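You operate a simulated robot arm through the tools that you are given. There is no shell and no other tool. Be economical: measure what you need, move in short steps, check, and stop when the job is done.

You run a simulated two-armed robot. Do the job below in one go: nothing can be reset, and whatever is moved stays where it is left.

TASK
Pick up the white battery pack with one hand, pass it to the other hand and put it on the clear front of the round table. Set down upright: white battery pack.

The check looks at the end state, three seconds after you hand in, the way a careful person would. Anything else that was tipped, shoved, dropped, spilled or broken makes it a failure.

THE ROBOT
Two 7-joint arms with two-finger grippers on one trunk, on a base that drives. Base frame: it is fixed to the floor where the robot stands at the start and does not move with it; the origin is under the middle of the robot, x ahead of it, y to its left, z up. Units: m, degrees, N and s.
The left shoulder is at the start at [0.078, 0.151, 0.913], the right one opposite. With the tool pointing down near the work surface each hand reaches from about 0.1 to 0.78 m from the robot's upright axis, wherever it stands, measured 20 degrees to its own side. Places, roughly: clear front of the round table (32x24 cm) [-3.24, -0.86, 0.72]. Payload 2.54 kg a hand.
Tool frame (each hand has its own): the origin (TCP) lies between the finger pads and is the grasp point; the fingertips stand 0.03 m ahead of it; z points along the fingers, y is the line along which they close. Largest opening 0.116 m; the body of the gripper starts 0.095 m behind the TCP.
Orientation is that of the tool frame in the base frame, as a unit quaternion [w, x, y, z]. With the fingers straight down and closing along the base's y, the tool's x points along the base's -x, its y along +y and its z along -z.

THE INTERFACE
- The arms move only by the tool send_rows. It takes "left_rows", "right_rows" or both (then of equal length, played together; a hand with none holds still); each is a list of rows, each a list of 7 numbers: the shift along the base's x, y, z in m, then the turn, a rotation vector about the base's x, y, z in degrees, then the opening in per cent of the stroke, from 0 (shut) to 100 (fully open). In form: [[tx, ty, tz, ax, ay, az, fingers], ...]. A call has 1 to 12 rows; each row is the pose to reach, as a shift and turn from the pose commanded when the call began. Rows are played at 5 a second. More than 0.05 m and 8.6 degrees between two rows, or a gripper value outside its range, and nothing of the call is played. A pose out of reach is approached as far as the arm can. The call stops where the force on the tool passes 40 N (or 10 N more than at its start, if that is more) or the arm is blocked; 0.2 s more then pass. Each finger travels about 0.072 m/s and halts on what it meets, pressing with about 42 N; the grip force reading is that of the motor and also rises with nothing between the fingers. The clock runs only during rows and for 0.2 s after the last one: add rows that repeat a pose to give the fingers time. The reply holds the time, the measured pose of the TCP, the force on the tool along the base axes, the opening and the grip force, in the units named above and with some noise, with the torque about the TCP (base axes, N m) and any sound that the robot's microphone picked up, and new pictures: "pictures" is both (left out), scene, wrist or none (wrist: the cameras of the hands that moved).
- Cameras (640 x 400 px; columns grow to the right, rows downward): "scene" is now at [0.1554, -0.0352, 1.0781]; the picture's right is [-0.36, -0.93, 0.00], its down [-0.12, 0.04, -0.99] and it looks along [0.93, -0.36, -0.12] (base axes); focal length 230 px, centre (320, 200). "left" rides on the left gripper at [0.069, 0.015, -0.122] in its tool frame; the picture's right is [-0.21, 0.98, 0.00], its down [-0.83, -0.18, -0.53] and it looks along [-0.52, -0.11, 0.85] (tool axes); focal length 251 px, centre (320, 200). "right" rides on the right gripper at [0.069, -0.015, -0.122] in its tool frame; the picture's right is [0.21, 0.98, 0.00], its down [-0.83, 0.18, -0.53] and it looks along [-0.52, 0.11, 0.85] (tool axes); focal length 251 px, centre (320, 200). There is no depth. A picture from a camera that has moved, and an enlarged one, comes with that camera's place and axes in the base frame and with its lens.
- slide_trunk(by): slides the trunk up (or, below 0, down) by that many m; the arms and the scene camera ride with it, the base frame stays. It gives what a move gives, with no picture.
- roll_base(legs): drives the robot by 1 to 6 legs, each [ahead, left, turn to the left] in m, m and degrees, along the robot's own axes; the way and the turn of a leg run together, so that a leg with both is an arc; at most 1.5 m and 180 degrees a leg. The arms and the cameras ride along, it lands a little off, and it stops where it bumps. It gives what a move gives, and a new picture of the scene camera.
- turn_head(pan, tilt): turns the head with the scene camera to pan (to the left, within 80 degrees either way) and tilt (down, from -29 to 69), counted from straight ahead of the robot. It gives what a move gives, and a new picture of the scene camera.
- close_up(camera, box): a new picture of the part [left, top, right, bottom] of that camera's present view, enlarged. It takes no simulated time.
- hand_in(): hands the job in; it is judged then, once.

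Go step by step. Nothing tells you exact positions but the pictures and the camera data: compare them with the known pose of the tool, close in by small moves and look again before you grip or let go. The budget is 120 turns and 260 pictures, counting those below and the enlarged ones. Unless the task says otherwise, let go and move clear before handing in, and close with one line.

The tools are called after ">>>" by a JSON object that holds its "name" and its "arguments". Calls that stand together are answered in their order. send_rows: Moves the arms, as the interface text tells. Its arguments: {"type":"object","properties":{"left_rows":{"type":"array","items":{"type":"array","items":{"type":"number"}}},"right_rows":{"type":"array","items":{"type":"array","items":{"type":"number"}}},"pictures":{"type":"string","enum":["both","scene","wrist","none"]}},"required":[]} The other tools are called the same way: slide_trunk (by) slides the trunk up or down; roll_base (legs) drives the base; turn_head (pan, tilt) turns the head that bears the scene camera; close_up (camera, box) takes an enlarged picture of a part of a camera's view; hand_in () hands the job in.

At the start:

```text
clock: 0.0
left_tool_pos: [0.4798, 0.0404, 1.0488]
left_orientation: [0.0, 0.0, 1.0, -0.001]
left_contact_force: [0.0, 0.9, 0.3]
left_torque: [-0.01, 0.0, 0.03]
left_width: 0.1159
left_grip_force: 0.0
right_tool_pos: [0.353, -0.3258, 1.0995]
right_orientation: [-0.001, 0.0, 1.0, 0.0]
right_contact_force: [0.7, -0.2, 0.9]
right_torque: [0.02, 0.0, -0.01]
right_width: 0.1162
right_grip_force: 0.2
trunk travel left (down, up): [-0.15, 0.139]
robot x, y, heading: [-0.0023, -0.0002, -0.0]
head pan, tilt: [-21.1, 7.1]
```

scene: 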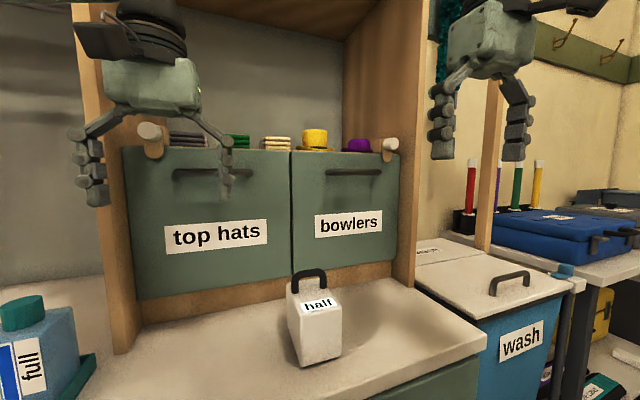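
right: 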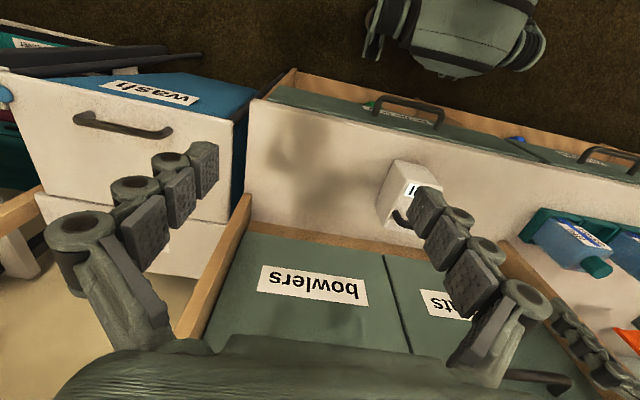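
left: 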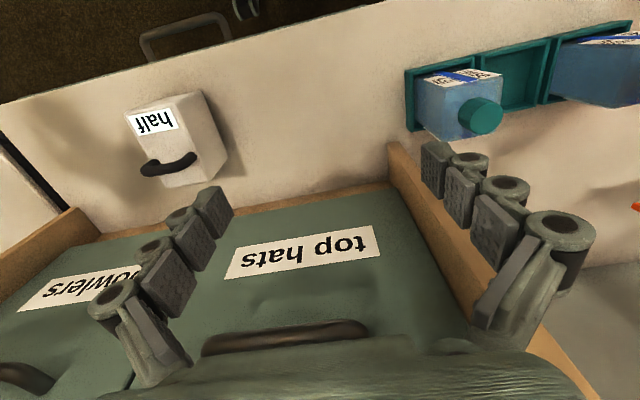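

The white pack (labelled "half", black handle on top) stands on the counter ahead. I'll take enlarged pictures to locate it.

>>> {"name": "close_up", "arguments": {"camera": "scene", "box": [240, 250, 400, 380]}}

>>> {"name": "close_up", "arguments": {"camera": "left", "box": [80, 60, 280, 220]}}

>>> {"name": "close_up", "arguments": {"camera": "right", "box": [340, 130, 480, 260]}}

```text
3.08 times, centred on (320, 315) of scene
camera zoom: at [0.1554, -0.0352, 1.0781], right [-0.36, -0.93, 0.0], down [-0.12, 0.04, -0.99], along [0.93, -0.36, -0.12], focal length 707 px, centre (320, -154)
```

zoom: 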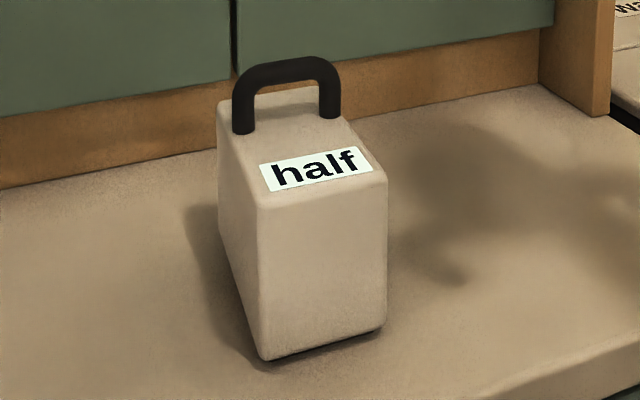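

```text
2.50 times, centred on (180, 140) of left
camera zoom: at [0.4109, 0.0541, 1.1704], right [0.21, 0.98, 0.0], down [0.83, -0.18, 0.53], along [0.52, -0.11, -0.85], focal length 629 px, centre (670, 350)
```

zoom: 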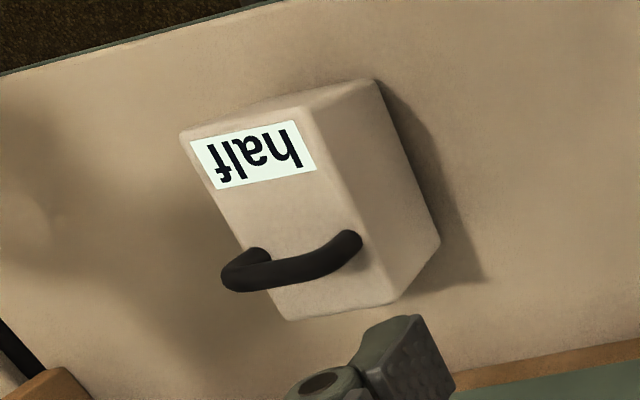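

```text
3.08 times, centred on (410, 195) of right
camera zoom: at [0.2865, -0.3414, 1.2219], right [-0.21, 0.98, 0.0], down [0.83, 0.18, 0.53], along [0.52, 0.11, -0.85], focal length 774 px, centre (43, 215)
```

zoom: 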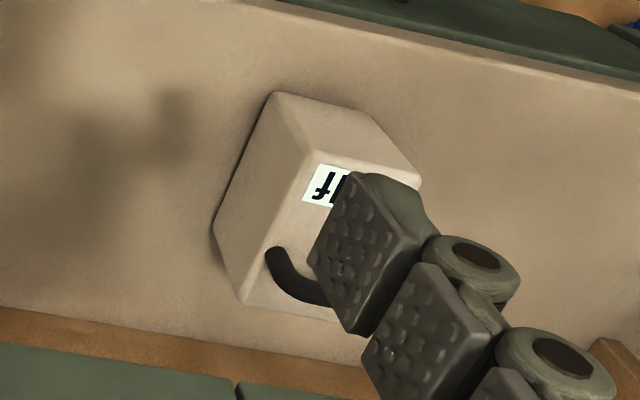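

The pack is about x 0.431–0.527, y −0.174 to −0.115 and z 0.808–0.885, yawed about −2°, with its handle at x≈0.493. The right hand will grip the front end, leaning toward the robot. I first move it to a pre-grasp and the left hand out of the way.

>>> {"name": "send_rows", "arguments": {"right_rows": [[0.006, 0.03, -0.02, 0, -5, 0, 100], [0.012, 0.06, -0.04, 0, -10, 0, 100], [0.018, 0.09, -0.06, 0, -15, 0, 100], [0.025, 0.12, -0.08, 0, -20, 0, 100], [0.03, 0.15, -0.1, 0, -25, 0, 100], [0.037, 0.18, -0.12, 0, -30, -1, 100], [0.037, 0.181, -0.135, 0, -30, -2, 100]], "left_rows": [[0, 0.03, 0, 0, 0, 0, 100], [0, 0.06, 0, 0, 0, 0, 100], [0, 0.09, 0, 0, 0, 0, 100], [0, 0.12, 0, 0, 0, 0, 100], [0, 0.15, 0, 0, 0, 0, 100], [0, 0.15, 0, 0, 0, 0, 100], [0, 0.15, 0, 0, 0, 0, 100]]}}

```text
clock: 1.6
left_tool_pos: [0.4779, 0.1917, 1.0493]
left_orientation: [0.001, 0.0, 1.0, 0.0]
left_contact_force: [-0.9, 0.7, 0.4]
left_torque: [-0.01, -0.03, 0.0]
left_width: 0.116
left_grip_force: 0.2
right_tool_pos: [0.3902, -0.1446, 0.9643]
right_orientation: [0.259, 0.018, 0.966, 0.0]
right_contact_force: [-0.1, -0.1, -1.8]
right_torque: [0.01, 0.02, 0.01]
right_width: 0.116
right_grip_force: 0.0
trunk travel left (down, up): [-0.15, 0.139]
robot x, y, heading: [-0.003, 0.0028, 0.2]
head pan, tilt: [-21.1, 7.1]
camera scene: at [0.1554, -0.0353, 1.078], right [-0.36, -0.93, 0.0], down [-0.12, 0.04, -0.99], along [0.93, -0.36, -0.12], focal length 230 px, centre (320, 200)
camera right: at [0.2705, -0.1558, 1.0353], right [-0.15, 0.98, -0.1], down [0.45, 0.16, 0.88], along [0.88, 0.09, -0.47], focal length 251 px, centre (320, 200)
camera left: at [0.4091, 0.2052, 1.1714], right [0.21, 0.98, 0.0], down [0.83, -0.18, 0.53], along [0.52, -0.11, -0.85], focal length 251 px, centre (320, 200)
```

scene: 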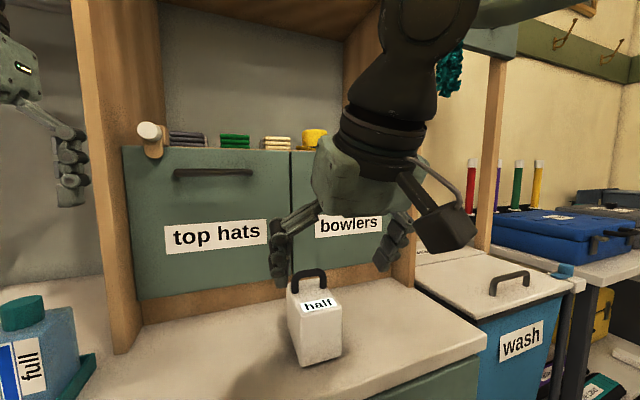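
right: 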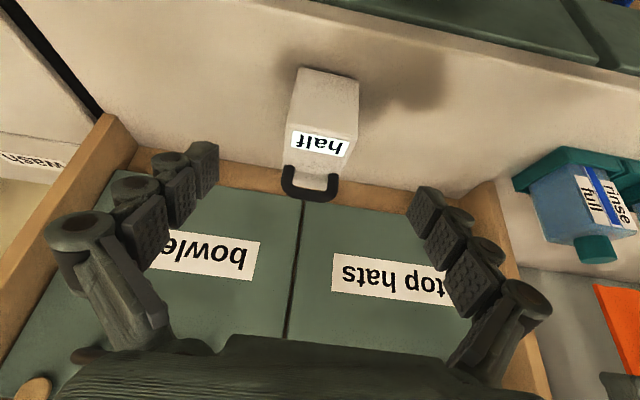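
left: 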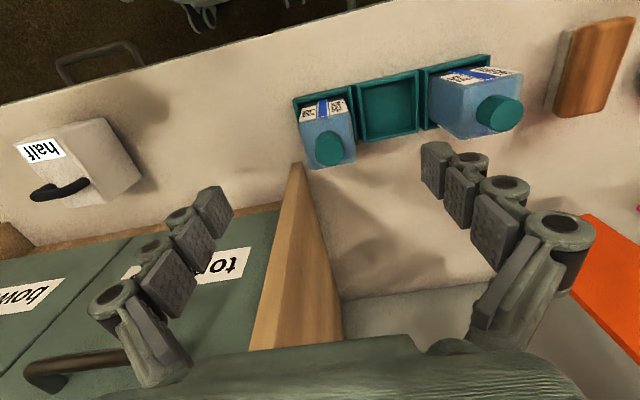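

The hand looks centred on the pack, so I'll descend most of the way and check.

>>> {"name": "send_rows", "arguments": {"right_rows": [[0.015, 0, -0.026, 0, 0, 0, 100], [0.03, 0, -0.052, 0, 0, 0, 100], [0.045, 0, -0.078, 0, 0, 0, 100]]}}

```text
clock: 2.4
left_tool_pos: [0.4789, 0.1909, 1.0487]
left_orientation: [0.001, 0.0, 1.0, 0.0]
left_contact_force: [-0.3, -0.1, -0.3]
left_torque: [0.05, 0.0, 0.0]
left_width: 0.1159
left_grip_force: 0.1
right_tool_pos: [0.4352, -0.1452, 0.8869]
right_orientation: [0.259, 0.017, 0.966, -0.001]
right_contact_force: [0.1, 0.0, 0.2]
right_torque: [0.02, 0.0, -0.06]
right_width: 0.1158
right_grip_force: 0.0
trunk travel left (down, up): [-0.15, 0.139]
robot x, y, heading: [-0.0014, 0.0032, -0.0]
head pan, tilt: [-21.1, 7.1]
camera scene: at [0.1556, -0.0352, 1.078], right [-0.36, -0.93, 0.0], down [-0.12, 0.04, -0.99], along [0.93, -0.36, -0.12], focal length 230 px, centre (320, 200)
camera right: at [0.3165, -0.1572, 0.9571], right [-0.15, 0.98, -0.1], down [0.45, 0.16, 0.88], along [0.88, 0.09, -0.47], focal length 251 px, centre (320, 200)
```

scene: 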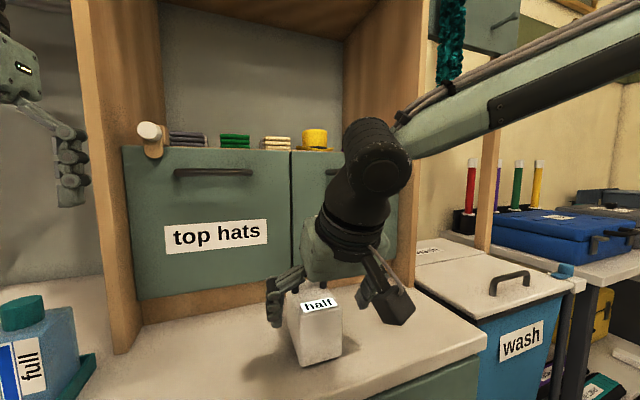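
right: 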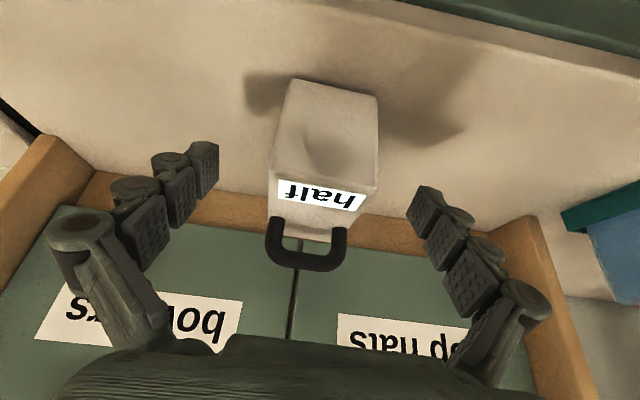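

It's well aligned. I'll finish the descent and close.

>>> {"name": "send_rows", "arguments": {"right_rows": [[0.01, 0, -0.0175, 0, 0, 0, 100], [0.02, 0, -0.035, 0, 0, 0, 100], [0.02, 0, -0.035, 0, 0, 0, 60], [0.02, 0, -0.035, 0, 0, 0, 30], [0.02, 0, -0.035, 0, 0, 0, 20], [0.02, 0, -0.035, 0, 0, 0, 20], [0.02, 0, -0.035, 0, 0, 0, 20]]}}

```text
clock: 4.0
left_tool_pos: [0.4788, 0.1906, 1.0495]
left_orientation: [0.0, 0.0, 1.0, 0.0]
left_contact_force: [0.5, -0.6, -0.3]
left_torque: [-0.02, 0.02, -0.01]
left_width: 0.116
left_grip_force: 0.2
right_tool_pos: [0.4559, -0.1444, 0.8523]
right_orientation: [0.259, 0.017, 0.966, 0.001]
right_contact_force: [0.3, 2.3, -0.1]
right_torque: [0.22, -0.06, 0.15]
right_width: 0.063
right_grip_force: 41.9
trunk travel left (down, up): [-0.15, 0.139]
robot x, y, heading: [-0.0039, 0.0004, -0.1]
head pan, tilt: [-21.1, 7.1]
camera scene: at [0.1554, -0.035, 1.078], right [-0.36, -0.93, 0.0], down [-0.12, 0.04, -0.99], along [0.93, -0.36, -0.12], focal length 230 px, centre (320, 200)
camera right: at [0.3359, -0.1565, 0.9233], right [-0.15, 0.98, -0.1], down [0.45, 0.16, 0.88], along [0.88, 0.09, -0.47], focal length 251 px, centre (320, 200)
```

scene: 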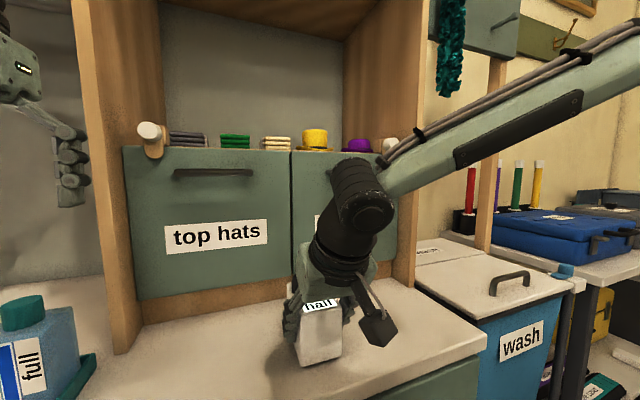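
right: 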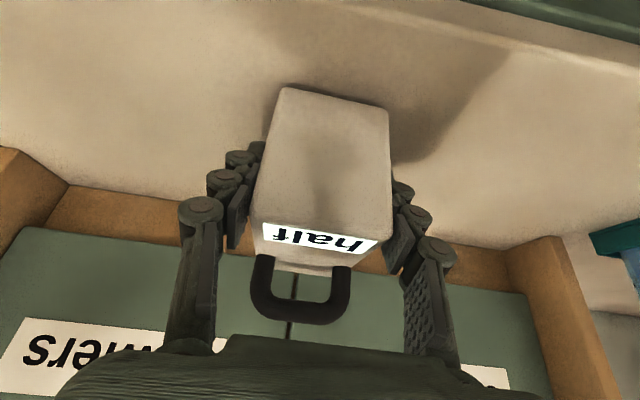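

Gripped at 63 mm. I'll lift a little and check the load and tilt.

>>> {"name": "send_rows", "arguments": {"right_rows": [[0, 0, 0.01, 0, 0, 0, 10], [0, 0, 0.03, 0, 0, 0, 10], [0, 0, 0.06, 0, 0, 0, 10], [0, 0, 0.06, 0, 0, 0, 10]]}}

```text
clock: 5.0
left_tool_pos: [0.4781, 0.1912, 1.0491]
left_orientation: [0.0, 0.0, 1.0, -0.001]
left_contact_force: [-0.6, -0.5, 0.5]
left_torque: [0.03, 0.0, 0.01]
left_width: 0.116
left_grip_force: 0.0
right_tool_pos: [0.4574, -0.1462, 0.9129]
right_orientation: [0.258, 0.017, 0.966, 0.0]
right_contact_force: [0.2, -0.2, -7.3]
right_torque: [0.0, 0.17, 0.02]
right_width: 0.0632
right_grip_force: 41.8
trunk travel left (down, up): [-0.15, 0.139]
robot x, y, heading: [-0.0015, 0.001, -0.1]
head pan, tilt: [-21.1, 7.1]
camera scene: at [0.1559, -0.0353, 1.0779], right [-0.36, -0.93, 0.0], down [-0.12, 0.04, -0.99], along [0.93, -0.36, -0.12], focal length 230 px, centre (320, 200)
camera right: at [0.337, -0.1579, 0.9833], right [-0.15, 0.98, -0.1], down [0.45, 0.16, 0.88], along [0.88, 0.09, -0.47], focal length 251 px, centre (320, 200)
```

scene: 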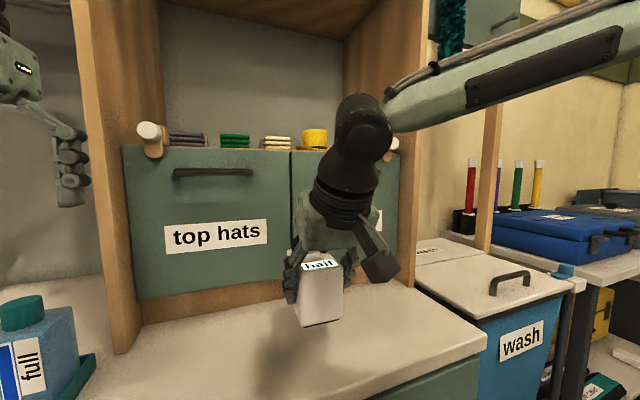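
right: 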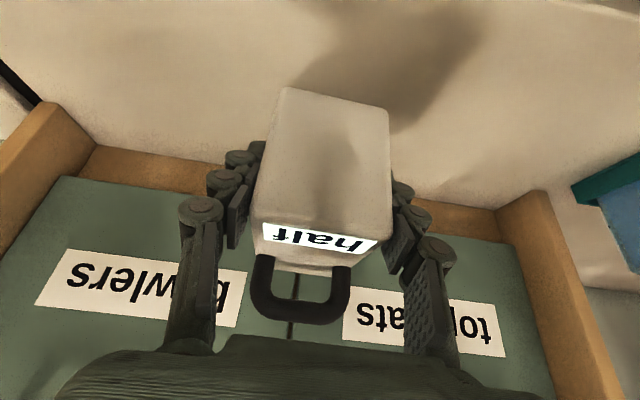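

Load is 0.74 kg with no tilt. I'll lift higher, then look around for the drive.

>>> {"name": "send_rows", "arguments": {"right_rows": [[-0.01, 0, 0.04, 0, 0, 0, 10], [-0.02, 0, 0.08, 0, 0, 0, 10], [-0.03, 0, 0.12, 0, 0, 0, 10], [-0.05, 0, 0.15, 0, 0, 0, 10]], "left_rows": [[-0.03, 0, 0, 0, 0, 0, 100], [-0.06, 0, 0, 0, 0, 0, 100], [-0.08, 0, 0, 0, 0, 0, 100], [-0.1, 0, 0, 0, 0, 0, 100]], "pictures": "none"}}

>>> {"name": "turn_head", "arguments": {"pan": 80, "tilt": 20}}

>>> {"name": "turn_head", "arguments": {"pan": -80, "tilt": 20}}

```text
clock: 6.0
left_tool_pos: [0.3802, 0.1895, 1.049]
left_orientation: [0.0, -0.001, 1.0, 0.001]
left_contact_force: [-0.1, 0.2, -0.1]
left_torque: [0.02, 0.0, 0.01]
left_width: 0.1161
left_grip_force: 0.1
right_tool_pos: [0.405, -0.1437, 1.0609]
right_orientation: [0.257, 0.016, 0.966, 0.0]
right_contact_force: [-0.8, 0.6, -7.6]
right_torque: [-0.01, 0.19, -0.01]
right_width: 0.0632
right_grip_force: 42.4
trunk travel left (down, up): [-0.15, 0.139]
robot x, y, heading: [-0.0032, -0.0005, -0.1]
head pan, tilt: [-21.1, 7.1]
```

```text
clock: 7.8
left_tool_pos: [0.3799, 0.1903, 1.0485]
left_orientation: [0.0, 0.0, 1.0, 0.0]
left_contact_force: [0.2, -0.1, -0.2]
left_torque: [-0.01, -0.03, -0.01]
left_width: 0.1162
left_grip_force: 0.0
right_tool_pos: [0.4079, -0.144, 1.0609]
right_orientation: [0.257, 0.017, 0.966, 0.0]
right_contact_force: [-0.4, 0.3, -6.6]
right_torque: [-0.02, 0.21, 0.0]
right_width: 0.0631
right_grip_force: 41.9
trunk travel left (down, up): [-0.15, 0.139]
robot x, y, heading: [-0.0016, 0.0002, -0.1]
head pan, tilt: [80.0, 20.0]
camera scene: at [0.0858, 0.0897, 1.0571], right [0.98, -0.17, 0.0], down [-0.06, -0.34, -0.94], along [0.16, 0.93, -0.34], focal length 230 px, centre (320, 200)
```

scene: 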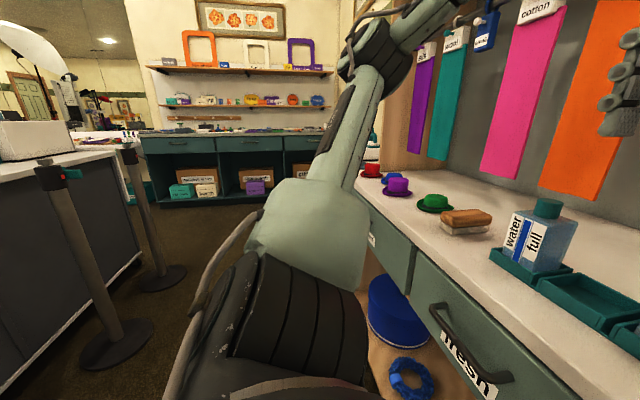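

```text
clock: 10.2
left_tool_pos: [0.3804, 0.1909, 1.0501]
left_orientation: [0.0, 0.0, 1.0, 0.0]
left_contact_force: [-1.1, 0.7, 0.0]
left_torque: [0.01, -0.02, 0.0]
left_width: 0.1159
left_grip_force: 0.1
right_tool_pos: [0.4073, -0.1444, 1.0613]
right_orientation: [0.258, 0.017, 0.966, 0.0]
right_contact_force: [0.0, -0.2, -6.9]
right_torque: [-0.01, 0.17, 0.02]
right_width: 0.0634
right_grip_force: 41.7
trunk travel left (down, up): [-0.15, 0.139]
robot x, y, heading: [0.0004, -0.0013, -0.0]
head pan, tilt: [-80.0, 20.0]
camera scene: at [0.0858, -0.0937, 1.057], right [-0.98, -0.17, 0.0], down [-0.06, 0.34, -0.94], along [0.16, -0.93, -0.34], focal length 230 px, centre (320, 200)
```

scene: 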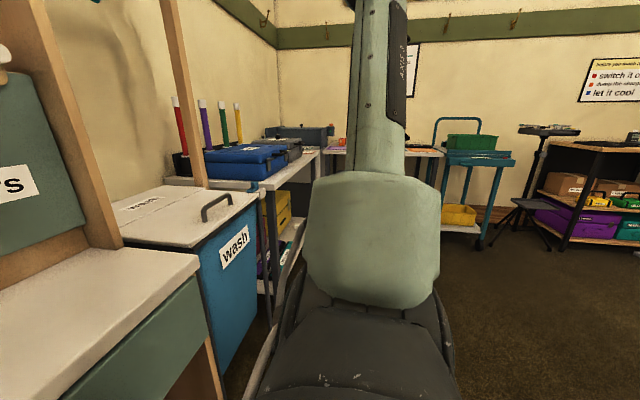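

The right arm and pack are well clear of the cabinet. I'll back off a short way and turn right to see the area behind.

>>> {"name": "roll_base", "arguments": {"legs": [[-0.35, 0, 0], [0, 0, -90]]}}

>>> {"name": "turn_head", "arguments": {"pan": -70, "tilt": 15}}

```text
clock: 16.4
left_tool_pos: [-0.1554, -0.3784, 1.049]
left_orientation: [0.0, 0.705, 0.71, 0.001]
left_contact_force: [0.7, 0.2, 0.0]
left_torque: [0.0, 0.02, 0.06]
left_width: 0.1158
left_grip_force: 0.1
right_tool_pos: [-0.4899, -0.4086, 1.0612]
right_orientation: [0.183, 0.693, 0.673, -0.182]
right_contact_force: [0.0, -0.1, -5.4]
right_torque: [0.16, -0.01, 0.05]
right_width: 0.0632
right_grip_force: 42.0
trunk travel left (down, up): [-0.15, 0.139]
robot x, y, heading: [-0.3478, 0.0013, -89.7]
head pan, tilt: [-80.0, 20.0]
camera scene: at [-0.4387, -0.0868, 1.057], right [-0.18, 0.98, 0.0], down [0.34, 0.06, -0.94], along [-0.92, -0.17, -0.34], focal length 230 px, centre (320, 200)
```

scene: 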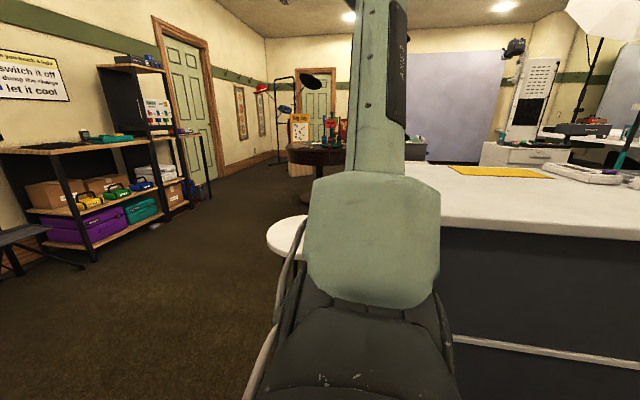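

```text
clock: 17.1
left_tool_pos: [-0.1561, -0.3789, 1.0487]
left_orientation: [0.0, 0.705, 0.71, 0.0]
left_contact_force: [-1.0, 1.3, 1.6]
left_torque: [-0.01, -0.01, 0.01]
left_width: 0.1158
left_grip_force: 0.1
right_tool_pos: [-0.4895, -0.4081, 1.0613]
right_orientation: [0.183, 0.693, 0.674, -0.181]
right_contact_force: [-0.7, 0.7, -6.2]
right_torque: [0.17, 0.0, -0.01]
right_width: 0.0632
right_grip_force: 42.0
trunk travel left (down, up): [-0.15, 0.139]
robot x, y, heading: [-0.3523, 0.0011, -89.6]
head pan, tilt: [-70.0, 15.0]
camera scene: at [-0.4346, -0.1025, 1.0652], right [-0.35, 0.94, 0.0], down [0.24, 0.09, -0.97], along [-0.91, -0.34, -0.26], focal length 230 px, centre (320, 200)
```

scene: 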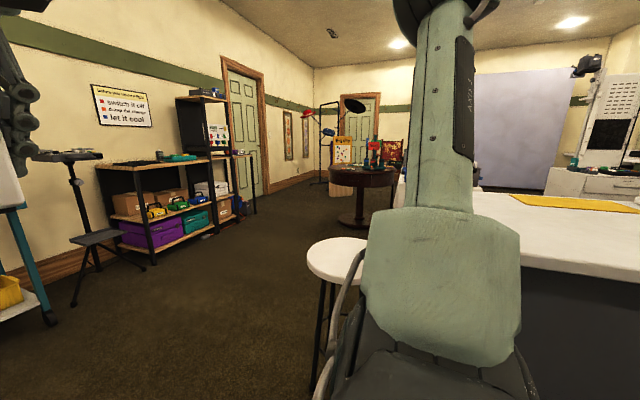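

There's open floor in front of the robot, so I'll do the handover here. First I yaw the right hand +90° (pack end toward the left) and the left hand −90°, keeping them apart.

>>> {"name": "send_rows", "arguments": {"right_rows": [[0.0, 0, 0, 0, 0, 8.2, 10], [0.01, 0, 0, 0, 0, 16.4, 10], [0.02, 0, 0, 0, 0, 24.6, 10], [0.03, 0, 0, 0, 0, 32.8, 10], [0.04, 0, 0, 0, 0, 41, 10], [0.05, 0, 0, 0, 0, 49.2, 10], [0.06, 0, 0, 0, 0, 57.4, 10], [0.07, 0, 0, 0, 0, 65.6, 10], [0.08, 0, 0, 0, 0, 73.8, 10], [0.09, 0, 0, 0, 0, 82, 10], [0.1, 0, 0, 0, 0, 90, 10]], "left_rows": [[0.01, 0, 0, 0, 0, -8.2, 100], [0.02, 0, 0, 0, 0, -16.4, 100], [0.03, 0, 0, 0, 0, -24.6, 100], [0.04, 0, 0, 0, 0, -32.8, 100], [0.05, 0, 0, 0, 0, -41, 100], [0.05, 0, 0, 0, 0, -49.2, 100], [0.05, 0, 0, 0, 0, -57.4, 100], [0.05, 0, 0, 0, 0, -65.6, 100], [0.05, 0, 0, 0, 0, -73.8, 100], [0.05, 0, 0, 0, 0, -82, 100], [0.05, 0, 0, 0, 0, -90, 100]], "pictures": "wrist"}}

>>> {"name": "turn_head", "arguments": {"pan": 0, "tilt": 20}}

```text
clock: 19.5
left_tool_pos: [-0.1042, -0.3787, 1.0485]
left_orientation: [0.001, 1.0, 0.003, 0.0]
left_contact_force: [0.3, 0.0, -0.2]
left_torque: [-0.01, -0.01, -0.05]
left_width: 0.1159
left_grip_force: 0.0
right_tool_pos: [-0.3888, -0.4075, 1.06]
right_orientation: [0.259, 0.012, 0.966, 0.001]
right_contact_force: [0.1, 0.4, -6.7]
right_torque: [0.02, 0.21, 0.02]
right_width: 0.0633
right_grip_force: 42.1
trunk travel left (down, up): [-0.15, 0.139]
robot x, y, heading: [-0.3508, 0.0015, -89.6]
head pan, tilt: [-70.0, 15.0]
camera right: at [-0.5089, -0.4207, 1.1311], right [-0.16, 0.98, -0.1], down [0.45, 0.16, 0.88], along [0.88, 0.1, -0.47], focal length 251 px, centre (320, 200)
camera left: at [-0.0348, -0.3949, 1.1709], right [-0.21, -0.98, 0.0], down [-0.83, 0.18, 0.53], along [-0.52, 0.11, -0.85], focal length 251 px, centre (320, 200)
```

right: 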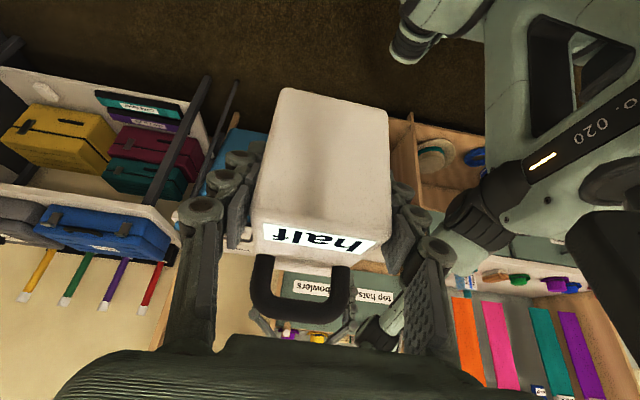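
left: 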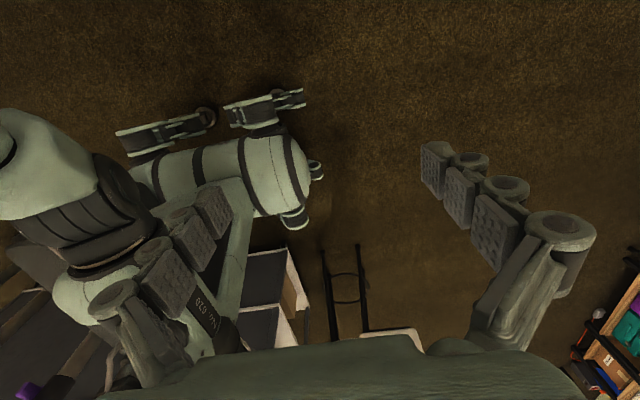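

```text
clock: 20.9
left_tool_pos: [-0.1047, -0.3779, 1.0486]
left_orientation: [0.0, 1.0, 0.004, 0.0]
left_contact_force: [0.1, 0.0, -0.2]
left_torque: [-0.01, -0.01, -0.02]
left_width: 0.1161
left_grip_force: 0.1
right_tool_pos: [-0.3886, -0.4073, 1.061]
right_orientation: [0.259, 0.014, 0.966, 0.001]
right_contact_force: [-0.3, -0.3, -7.6]
right_torque: [-0.02, 0.18, -0.02]
right_width: 0.0634
right_grip_force: 42.0
trunk travel left (down, up): [-0.15, 0.139]
robot x, y, heading: [-0.3473, -0.0007, -89.6]
head pan, tilt: [0.0, 20.0]
camera scene: at [-0.3463, -0.1631, 1.057], right [-1.0, -0.01, 0.0], down [0.0, 0.34, -0.94], along [0.01, -0.94, -0.34], focal length 230 px, centre (320, 200)
```

scene: 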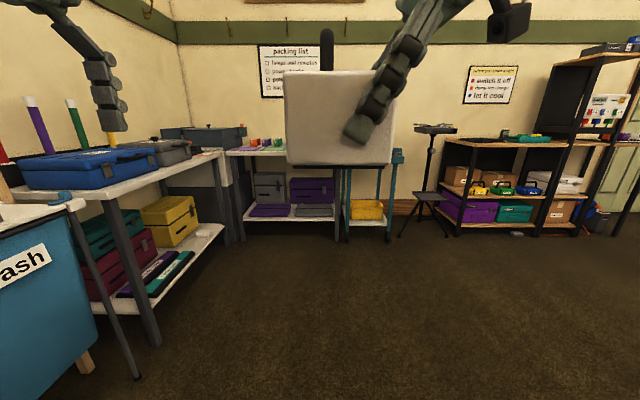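

The pack sits at x −0.414 to −0.318, y≈−0.409 and z 1.016–1.093, with its handle end toward the left hand. I'll bring the left hand above that end, leaning 15° outward.

>>> {"name": "send_rows", "arguments": {"left_rows": [[0, 0, 0.045, 0, 4, 0, 100], [0, 0, 0.09, 0, 8, 0, 100], [0, -0.01, 0.1395, 0, 15, -1, 100], [-0.05, -0.02, 0.1395, 0, 15, -2, 100], [-0.1, -0.031, 0.1395, 0, 15, -2, 100], [-0.15, -0.031, 0.1395, 0, 15, -2, 100], [-0.1995, -0.031, 0.1395, 0, 15, -2, 100]]}}

>>> {"name": "turn_head", "arguments": {"pan": 0, "tilt": -5}}

```text
refused: row 3 steps farther than a row can; nothing moved
```

```text
clock: 21.8
left_tool_pos: [-0.1043, -0.3789, 1.0482]
left_orientation: [-0.001, 1.0, 0.004, 0.0]
left_contact_force: [0.1, 0.0, 0.3]
left_torque: [0.01, -0.03, 0.0]
left_width: 0.1161
left_grip_force: 0.0
right_tool_pos: [-0.3898, -0.4077, 1.0593]
right_orientation: [0.259, 0.013, 0.966, 0.002]
right_contact_force: [0.7, 0.1, -7.7]
right_torque: [0.0, 0.21, 0.03]
right_width: 0.0633
right_grip_force: 41.9
trunk travel left (down, up): [-0.15, 0.139]
robot x, y, heading: [-0.3493, 0.0019, -89.5]
head pan, tilt: [0.0, -5.0]
camera scene: at [-0.3463, -0.1575, 1.097], right [-1.0, -0.01, 0.0], down [0.0, -0.09, -1.0], along [0.01, -1.0, 0.09], focal length 230 px, centre (320, 200)
```

scene: 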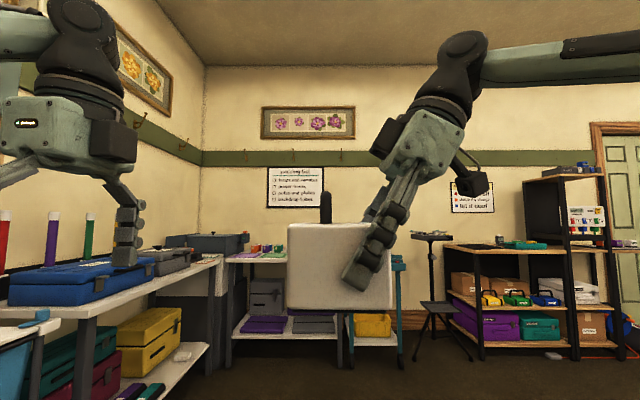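

One row stepped too far and was refused; I'll resend it with smaller steps.

>>> {"name": "send_rows", "arguments": {"left_rows": [[0, 0, 0.045, 0, 4, 0, 100], [0, 0, 0.09, 0, 8, 0, 100], [0, 0, 0.1345, 0, 12, -1, 100], [-0.04, -0.01, 0.1395, 0, 15, -2, 100], [-0.08, -0.02, 0.1395, 0, 15, -2, 100], [-0.12, -0.03, 0.1395, 0, 15, -2, 100], [-0.16, -0.03, 0.1395, 0, 15, -2, 100], [-0.1995, -0.0305, 0.1395, 0, 15, -2, 100]]}}

```text
clock: 23.6
left_tool_pos: [-0.3069, -0.4109, 1.1893]
left_orientation: [-0.001, 0.991, -0.013, -0.131]
left_contact_force: [-0.8, -0.4, -0.4]
left_torque: [0.01, 0.02, -0.02]
left_width: 0.1157
left_grip_force: 0.1
left hand out of reach, approached as far as the arm can: row 3
right_tool_pos: [-0.3904, -0.4084, 1.0609]
right_orientation: [0.259, 0.014, 0.966, 0.0]
right_contact_force: [-0.6, 0.4, -6.6]
right_torque: [0.0, 0.19, 0.04]
right_width: 0.0633
right_grip_force: 42.5
trunk travel left (down, up): [-0.15, 0.139]
robot x, y, heading: [-0.3444, 0.0012, -89.8]
head pan, tilt: [0.0, -5.0]
camera scene: at [-0.3468, -0.1576, 1.097], right [-1.0, -0.01, 0.0], down [0.0, -0.09, -1.0], along [0.01, -1.0, 0.09], focal length 230 px, centre (320, 200)
camera left: at [-0.2082, -0.4282, 1.2881], right [-0.23, -0.97, 0.06], down [-0.65, 0.2, 0.73], along [-0.72, 0.13, -0.68], focal length 251 px, centre (320, 200)
```

scene: 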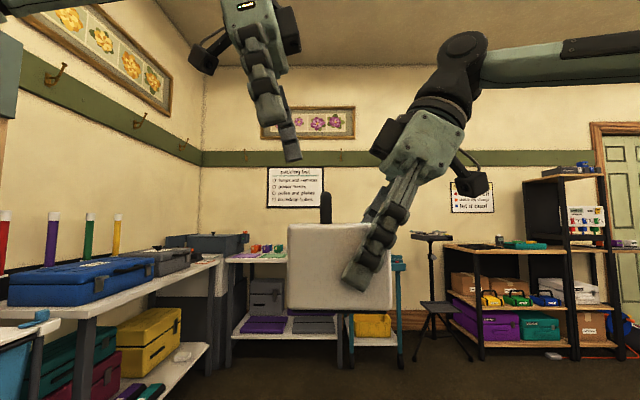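
left: 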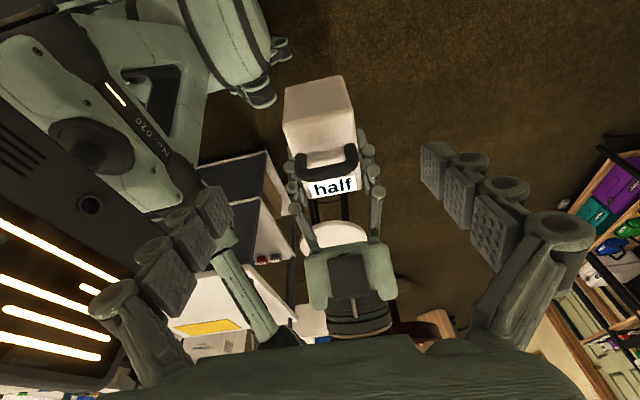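

It's aligned over the free end. Descending about 9 cm first, then a check.

>>> {"name": "send_rows", "arguments": {"left_rows": [[-0.011, 0, -0.042, 0, 0, 0, 100], [-0.022, 0.001, -0.084, 0, 0, 0, 100]]}}

```text
clock: 24.2
left_tool_pos: [-0.3249, -0.4088, 1.1058]
left_orientation: [0.0, 0.991, -0.013, -0.131]
left_contact_force: [-0.3, -0.7, 0.1]
left_torque: [-0.02, -0.01, -0.02]
left_width: 0.1158
left_grip_force: 0.1
right_tool_pos: [-0.3896, -0.4077, 1.0609]
right_orientation: [0.258, 0.014, 0.966, 0.002]
right_contact_force: [0.3, -0.2, -8.4]
right_torque: [0.03, 0.21, -0.02]
right_width: 0.0632
right_grip_force: 42.0
trunk travel left (down, up): [-0.15, 0.139]
robot x, y, heading: [-0.3485, -0.0013, -89.8]
head pan, tilt: [0.0, -5.0]
camera scene: at [-0.3463, -0.1578, 1.0971], right [-1.0, -0.01, 0.0], down [0.0, -0.09, -1.0], along [0.01, -1.0, 0.09], focal length 230 px, centre (320, 200)
camera left: at [-0.2271, -0.4273, 1.2063], right [-0.23, -0.97, 0.06], down [-0.65, 0.2, 0.73], along [-0.72, 0.13, -0.68], focal length 251 px, centre (320, 200)
```

scene: 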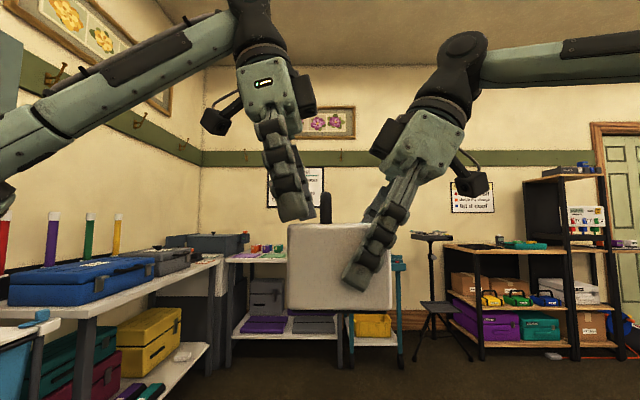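
left: 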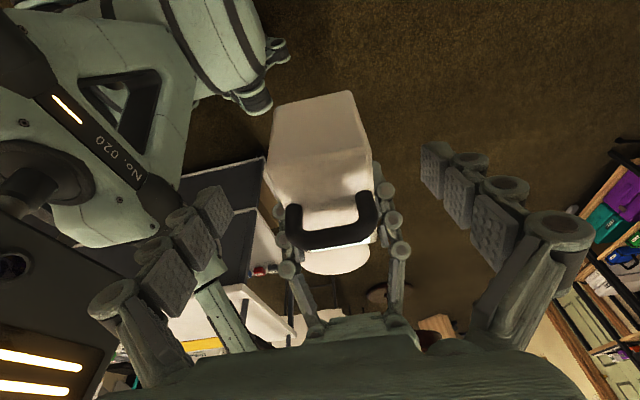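

Clearances look right; next the final 4.4 cm, then close the left fingers.

>>> {"name": "send_rows", "arguments": {"left_rows": [[-0.006, 0, -0.022, 0, 0, 0, 100], [-0.0115, 0, -0.044, 0, 0, 0, 100], [-0.0115, 0, -0.044, 0, 0, 0, 75], [-0.0115, 0, -0.044, 0, 0, 0, 60], [-0.0115, 0, -0.044, 0, 0, 0, 50], [-0.0115, 0, -0.044, 0, 0, 0, 30], [-0.0115, 0, -0.044, 0, 0, 0, 10], [-0.0115, 0, -0.044, 0, 0, 0, 10]]}}

```text
clock: 26.0
left_tool_pos: [-0.3375, -0.4087, 1.0611]
left_orientation: [-0.001, 0.991, -0.013, -0.131]
left_contact_force: [0.5, -2.9, 0.2]
left_torque: [-0.16, 0.2, 0.19]
left_width: 0.0634
left_grip_force: 41.8
right_tool_pos: [-0.3898, -0.4067, 1.0601]
right_orientation: [0.258, 0.014, 0.966, 0.001]
right_contact_force: [-0.8, 2.4, -8.5]
right_torque: [0.21, 0.03, 0.02]
right_width: 0.0632
right_grip_force: 41.9
trunk travel left (down, up): [-0.15, 0.139]
robot x, y, heading: [-0.348, -0.0008, -89.5]
head pan, tilt: [0.0, -5.0]
camera scene: at [-0.3463, -0.1574, 1.0971], right [-1.0, -0.01, 0.0], down [0.0, -0.09, -1.0], along [0.01, -1.0, 0.09], focal length 230 px, centre (320, 200)
camera left: at [-0.239, -0.4271, 1.1614], right [-0.23, -0.97, 0.06], down [-0.65, 0.2, 0.73], along [-0.72, 0.13, -0.68], focal length 251 px, centre (320, 200)
```

scene: 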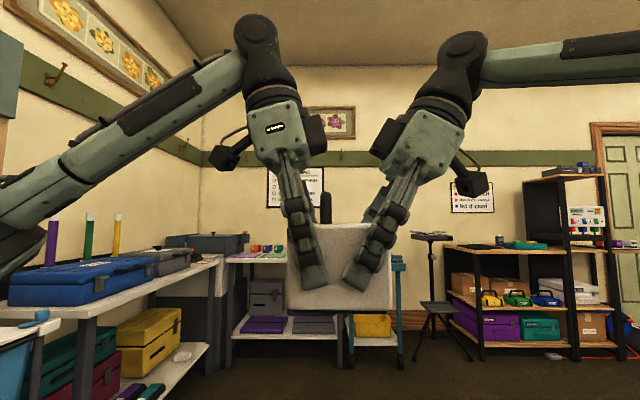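
left: 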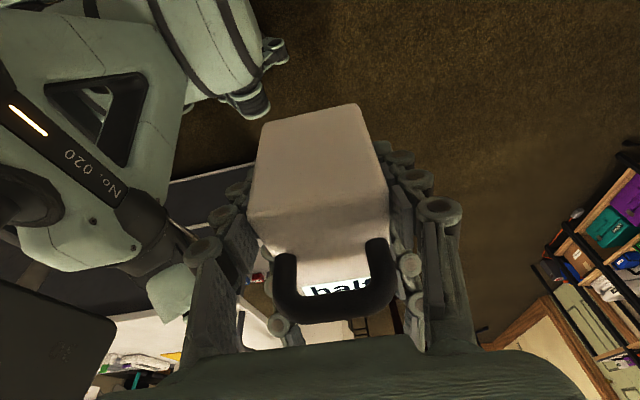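

Both hands hold it. Now the right hand opens and withdraws along its own axis.

>>> {"name": "send_rows", "arguments": {"right_rows": [[0, 0, 0, 0, 0, 0, 40], [0, 0, 0, 0, 0, 0, 70], [0, 0, 0, 0, 0, 0, 100], [0, 0, 0, 0, 0, 0, 100], [-0.015, 0, 0.026, 0, 0, 0, 100], [-0.03, 0, 0.052, 0, 0, 0, 100], [-0.05, 0, 0.086, 0, 0, 0, 100], [-0.07, 0, 0.12, 0, 0, 0, 100], [-0.12, 0, 0.12, 0, 0, 0, 100]]}}

```text
clock: 28.0
left_tool_pos: [-0.338, -0.4086, 1.0632]
left_orientation: [0.0, 0.991, -0.013, -0.131]
left_contact_force: [-0.2, 0.3, 0.0]
left_torque: [0.01, -0.19, -0.02]
left_width: 0.0631
left_grip_force: 41.6
right_tool_pos: [-0.5094, -0.4068, 1.1823]
right_orientation: [0.259, 0.013, 0.966, 0.002]
right_contact_force: [-0.8, 0.5, 0.4]
right_torque: [-0.01, 0.02, -0.05]
right_width: 0.116
right_grip_force: 0.2
trunk travel left (down, up): [-0.15, 0.139]
robot x, y, heading: [-0.3484, 0.001, -89.5]
head pan, tilt: [0.0, -5.0]
camera scene: at [-0.3469, -0.1574, 1.0971], right [-1.0, -0.01, 0.0], down [0.0, -0.09, -1.0], along [0.01, -1.0, 0.09], focal length 230 px, centre (320, 200)
camera right: at [-0.6295, -0.4197, 1.2534], right [-0.16, 0.98, -0.1], down [0.45, 0.16, 0.88], along [0.88, 0.1, -0.47], focal length 251 px, centre (320, 200)
```

scene: 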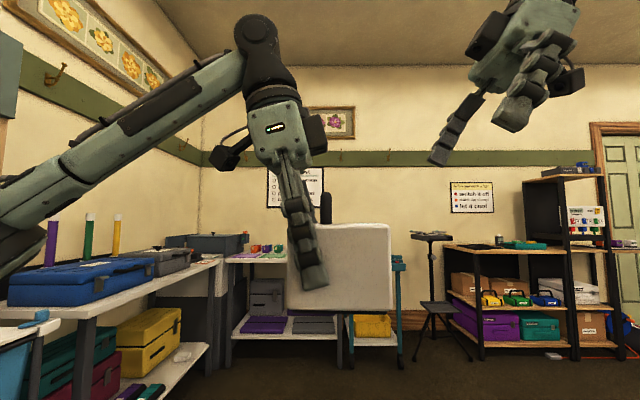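
right: 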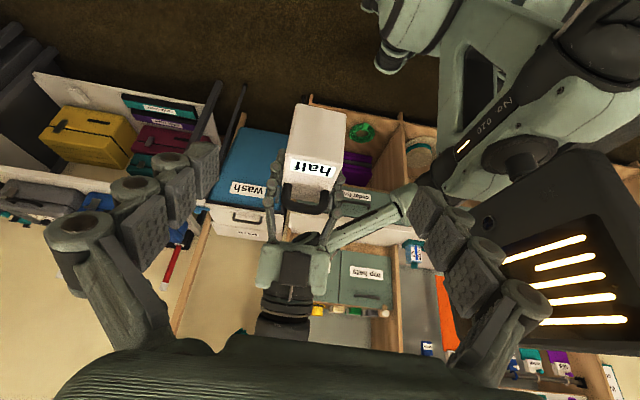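

The left hand holds the pack level. I'll drive forward into open floor, turn toward the table, and look.

>>> {"name": "roll_base", "arguments": {"legs": [[1.05, 0, 0], [0, 0, -90]]}}

>>> {"name": "turn_head", "arguments": {"pan": 0, "tilt": 12}}

```text
clock: 37.4
left_tool_pos: [-0.7391, -1.0688, 1.0605]
left_orientation: [0.093, -0.694, 0.708, 0.092]
left_contact_force: [-0.3, 0.1, 1.3]
left_torque: [-0.21, 0.03, -0.04]
left_width: 0.0632
left_grip_force: 42.0
right_tool_pos: [-0.7391, -0.896, 1.1828]
right_orientation: [0.184, 0.69, 0.676, -0.182]
right_contact_force: [0.5, 0.7, -0.4]
right_torque: [-0.01, 0.01, 0.0]
right_width: 0.1159
right_grip_force: 0.1
trunk travel left (down, up): [-0.15, 0.139]
robot x, y, heading: [-0.3296, -1.0556, -179.2]
head pan, tilt: [0.0, -5.0]
camera scene: at [-0.4854, -1.0584, 1.0971], right [-0.01, 1.0, 0.0], down [-0.09, 0.0, -1.0], along [-1.0, -0.01, 0.09], focal length 230 px, centre (320, 200)
```

scene: 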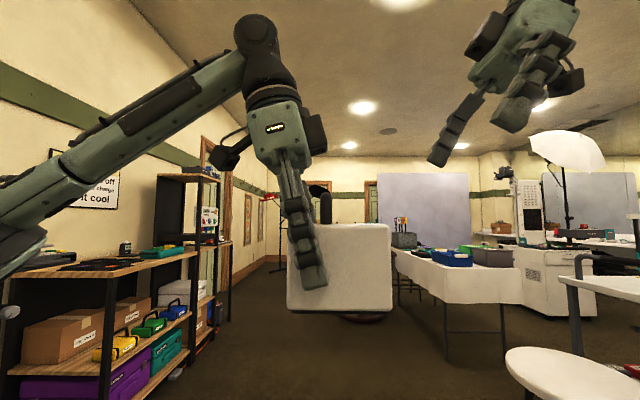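

```text
clock: 38.2
left_tool_pos: [-0.7377, -1.0681, 1.0614]
left_orientation: [0.092, -0.694, 0.708, 0.092]
left_contact_force: [-0.2, 0.5, -0.2]
left_torque: [-0.19, -0.01, 0.0]
left_width: 0.0633
left_grip_force: 41.6
right_tool_pos: [-0.7397, -0.8969, 1.182]
right_orientation: [0.185, 0.69, 0.676, -0.181]
right_contact_force: [0.2, 0.7, -0.1]
right_torque: [0.01, 0.04, 0.01]
right_width: 0.116
right_grip_force: 0.1
trunk travel left (down, up): [-0.15, 0.139]
robot x, y, heading: [-0.327, -1.0551, -179.2]
head pan, tilt: [0.0, 12.0]
camera scene: at [-0.4911, -1.0585, 1.0701], right [-0.01, 1.0, 0.0], down [0.21, 0.0, -0.98], along [-0.98, -0.01, -0.21], focal length 230 px, centre (320, 200)
```

scene: 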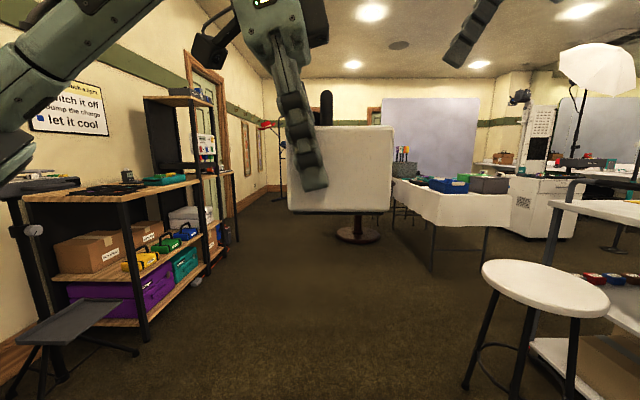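

The path ahead is clear, and the table base is near (−3.4, −0.6). I'll drive 1.4 m ahead and look again.

>>> {"name": "roll_base", "arguments": {"legs": [[1.4, 0, 0]]}}

>>> {"name": "turn_head", "arguments": {"pan": -30, "tilt": 20}}

```text
clock: 45.3
left_tool_pos: [-2.1605, -1.0604, 1.0621]
left_orientation: [0.094, -0.685, 0.717, 0.091]
left_contact_force: [-0.1, -0.3, -0.4]
left_torque: [-0.18, -0.02, -0.01]
left_width: 0.0631
left_grip_force: 42.5
right_tool_pos: [-2.157, -0.8893, 1.1828]
right_orientation: [0.182, 0.699, 0.667, -0.185]
right_contact_force: [0.2, 0.1, -0.2]
right_torque: [0.03, -0.02, -0.03]
right_width: 0.1161
right_grip_force: 0.1
trunk travel left (down, up): [-0.15, 0.139]
robot x, y, heading: [-1.7514, -1.0577, 179.3]
head pan, tilt: [0.0, 12.0]
camera scene: at [-1.9122, -1.0562, 1.07], right [0.01, 1.0, 0.0], down [0.21, 0.0, -0.98], along [-0.98, 0.01, -0.21], focal length 230 px, centre (320, 200)
```

scene: 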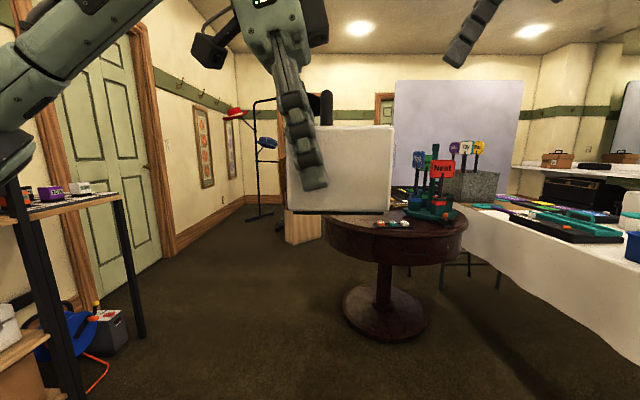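

```text
clock: 46.2
left_tool_pos: [-2.16, -1.0602, 1.0616]
left_orientation: [0.094, -0.684, 0.717, 0.091]
left_contact_force: [-0.5, -0.2, 0.1]
left_torque: [-0.18, 0.02, 0.0]
left_width: 0.0633
left_grip_force: 42.0
right_tool_pos: [-2.155, -0.8893, 1.1831]
right_orientation: [0.182, 0.698, 0.667, -0.184]
right_contact_force: [-0.6, -0.1, 0.3]
right_torque: [0.02, 0.01, -0.01]
right_width: 0.116
right_grip_force: 0.1
trunk travel left (down, up): [-0.15, 0.139]
robot x, y, heading: [-1.7527, -1.057, 179.2]
head pan, tilt: [-30.0, 20.0]
camera scene: at [-1.899, -1.0098, 1.057], right [0.51, 0.86, 0.0], down [0.29, -0.17, -0.94], along [-0.81, 0.48, -0.34], focal length 230 px, centre (320, 200)
```

scene: 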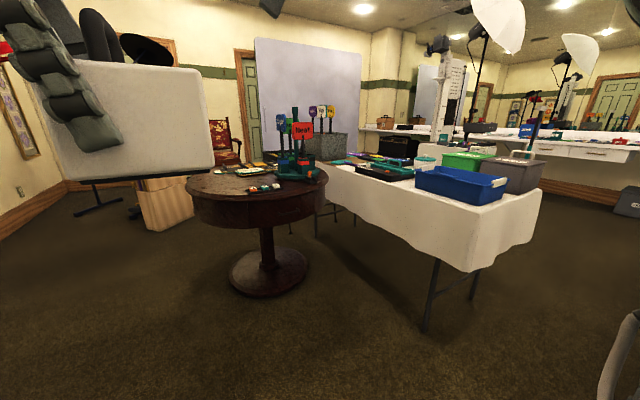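

The table is centred about (−3.25, −0.6) with a ~0.4 m radius, so its clear front faces −y. I'll turn right to face +y, back up, and strafe left until I'm in front of it.

>>> {"name": "roll_base", "arguments": {"legs": [[0, 0, -89.2], [-0.42, 0, 0], [0, 0.7, 0]]}}

>>> {"name": "turn_head", "arguments": {"pan": 50, "tilt": 20}}

```text
clock: 59.4
left_tool_pos: [-2.4455, -1.0626, 1.0621]
left_orientation: [0.13, 0.019, 0.991, -0.001]
left_contact_force: [-0.1, -0.5, 0.2]
left_torque: [0.04, 0.15, -0.02]
left_width: 0.0635
left_grip_force: 42.2
right_tool_pos: [-2.2754, -1.0652, 1.1831]
right_orientation: [0.0, 0.966, -0.019, -0.259]
right_contact_force: [-0.4, -0.1, 0.0]
right_torque: [-0.01, 0.02, 0.0]
right_width: 0.116
right_grip_force: 0.1
trunk travel left (down, up): [-0.15, 0.139]
robot x, y, heading: [-2.4377, -1.4707, 89.9]
head pan, tilt: [-30.0, 20.0]
camera scene: at [-2.3913, -1.3239, 1.057], right [0.86, -0.5, 0.0], down [-0.17, -0.3, -0.94], along [0.47, 0.81, -0.34], focal length 230 px, centre (320, 200)
```

scene: 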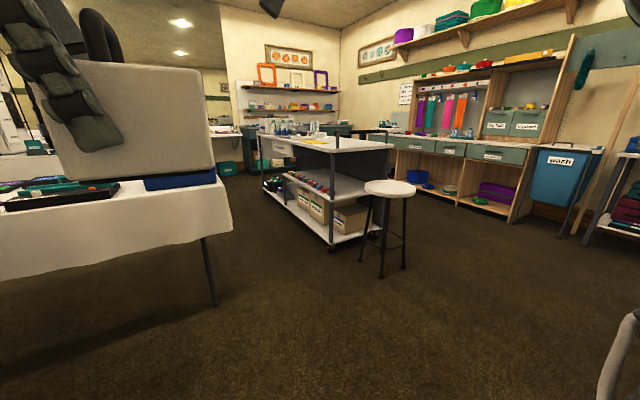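

```text
clock: 60.9
left_tool_pos: [-2.4462, -1.062, 1.0609]
left_orientation: [0.13, 0.018, 0.991, -0.002]
left_contact_force: [-0.1, 0.3, -0.7]
left_torque: [0.0, 0.23, 0.01]
left_width: 0.0635
left_grip_force: 42.1
right_tool_pos: [-2.2757, -1.0653, 1.183]
right_orientation: [-0.001, 0.966, -0.019, -0.259]
right_contact_force: [-0.4, 0.3, 0.3]
right_torque: [0.06, 0.04, -0.01]
right_width: 0.1159
right_grip_force: 0.1
trunk travel left (down, up): [-0.15, 0.139]
robot x, y, heading: [-2.4404, -1.4672, 89.9]
head pan, tilt: [50.0, 20.0]
camera scene: at [-2.5092, -1.3442, 1.057], right [0.65, 0.76, 0.0], down [0.26, -0.22, -0.94], along [-0.72, 0.61, -0.34], focal length 230 px, centre (320, 200)
```

scene: 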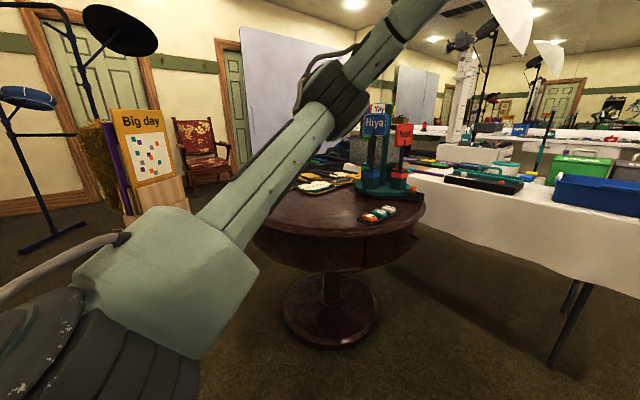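

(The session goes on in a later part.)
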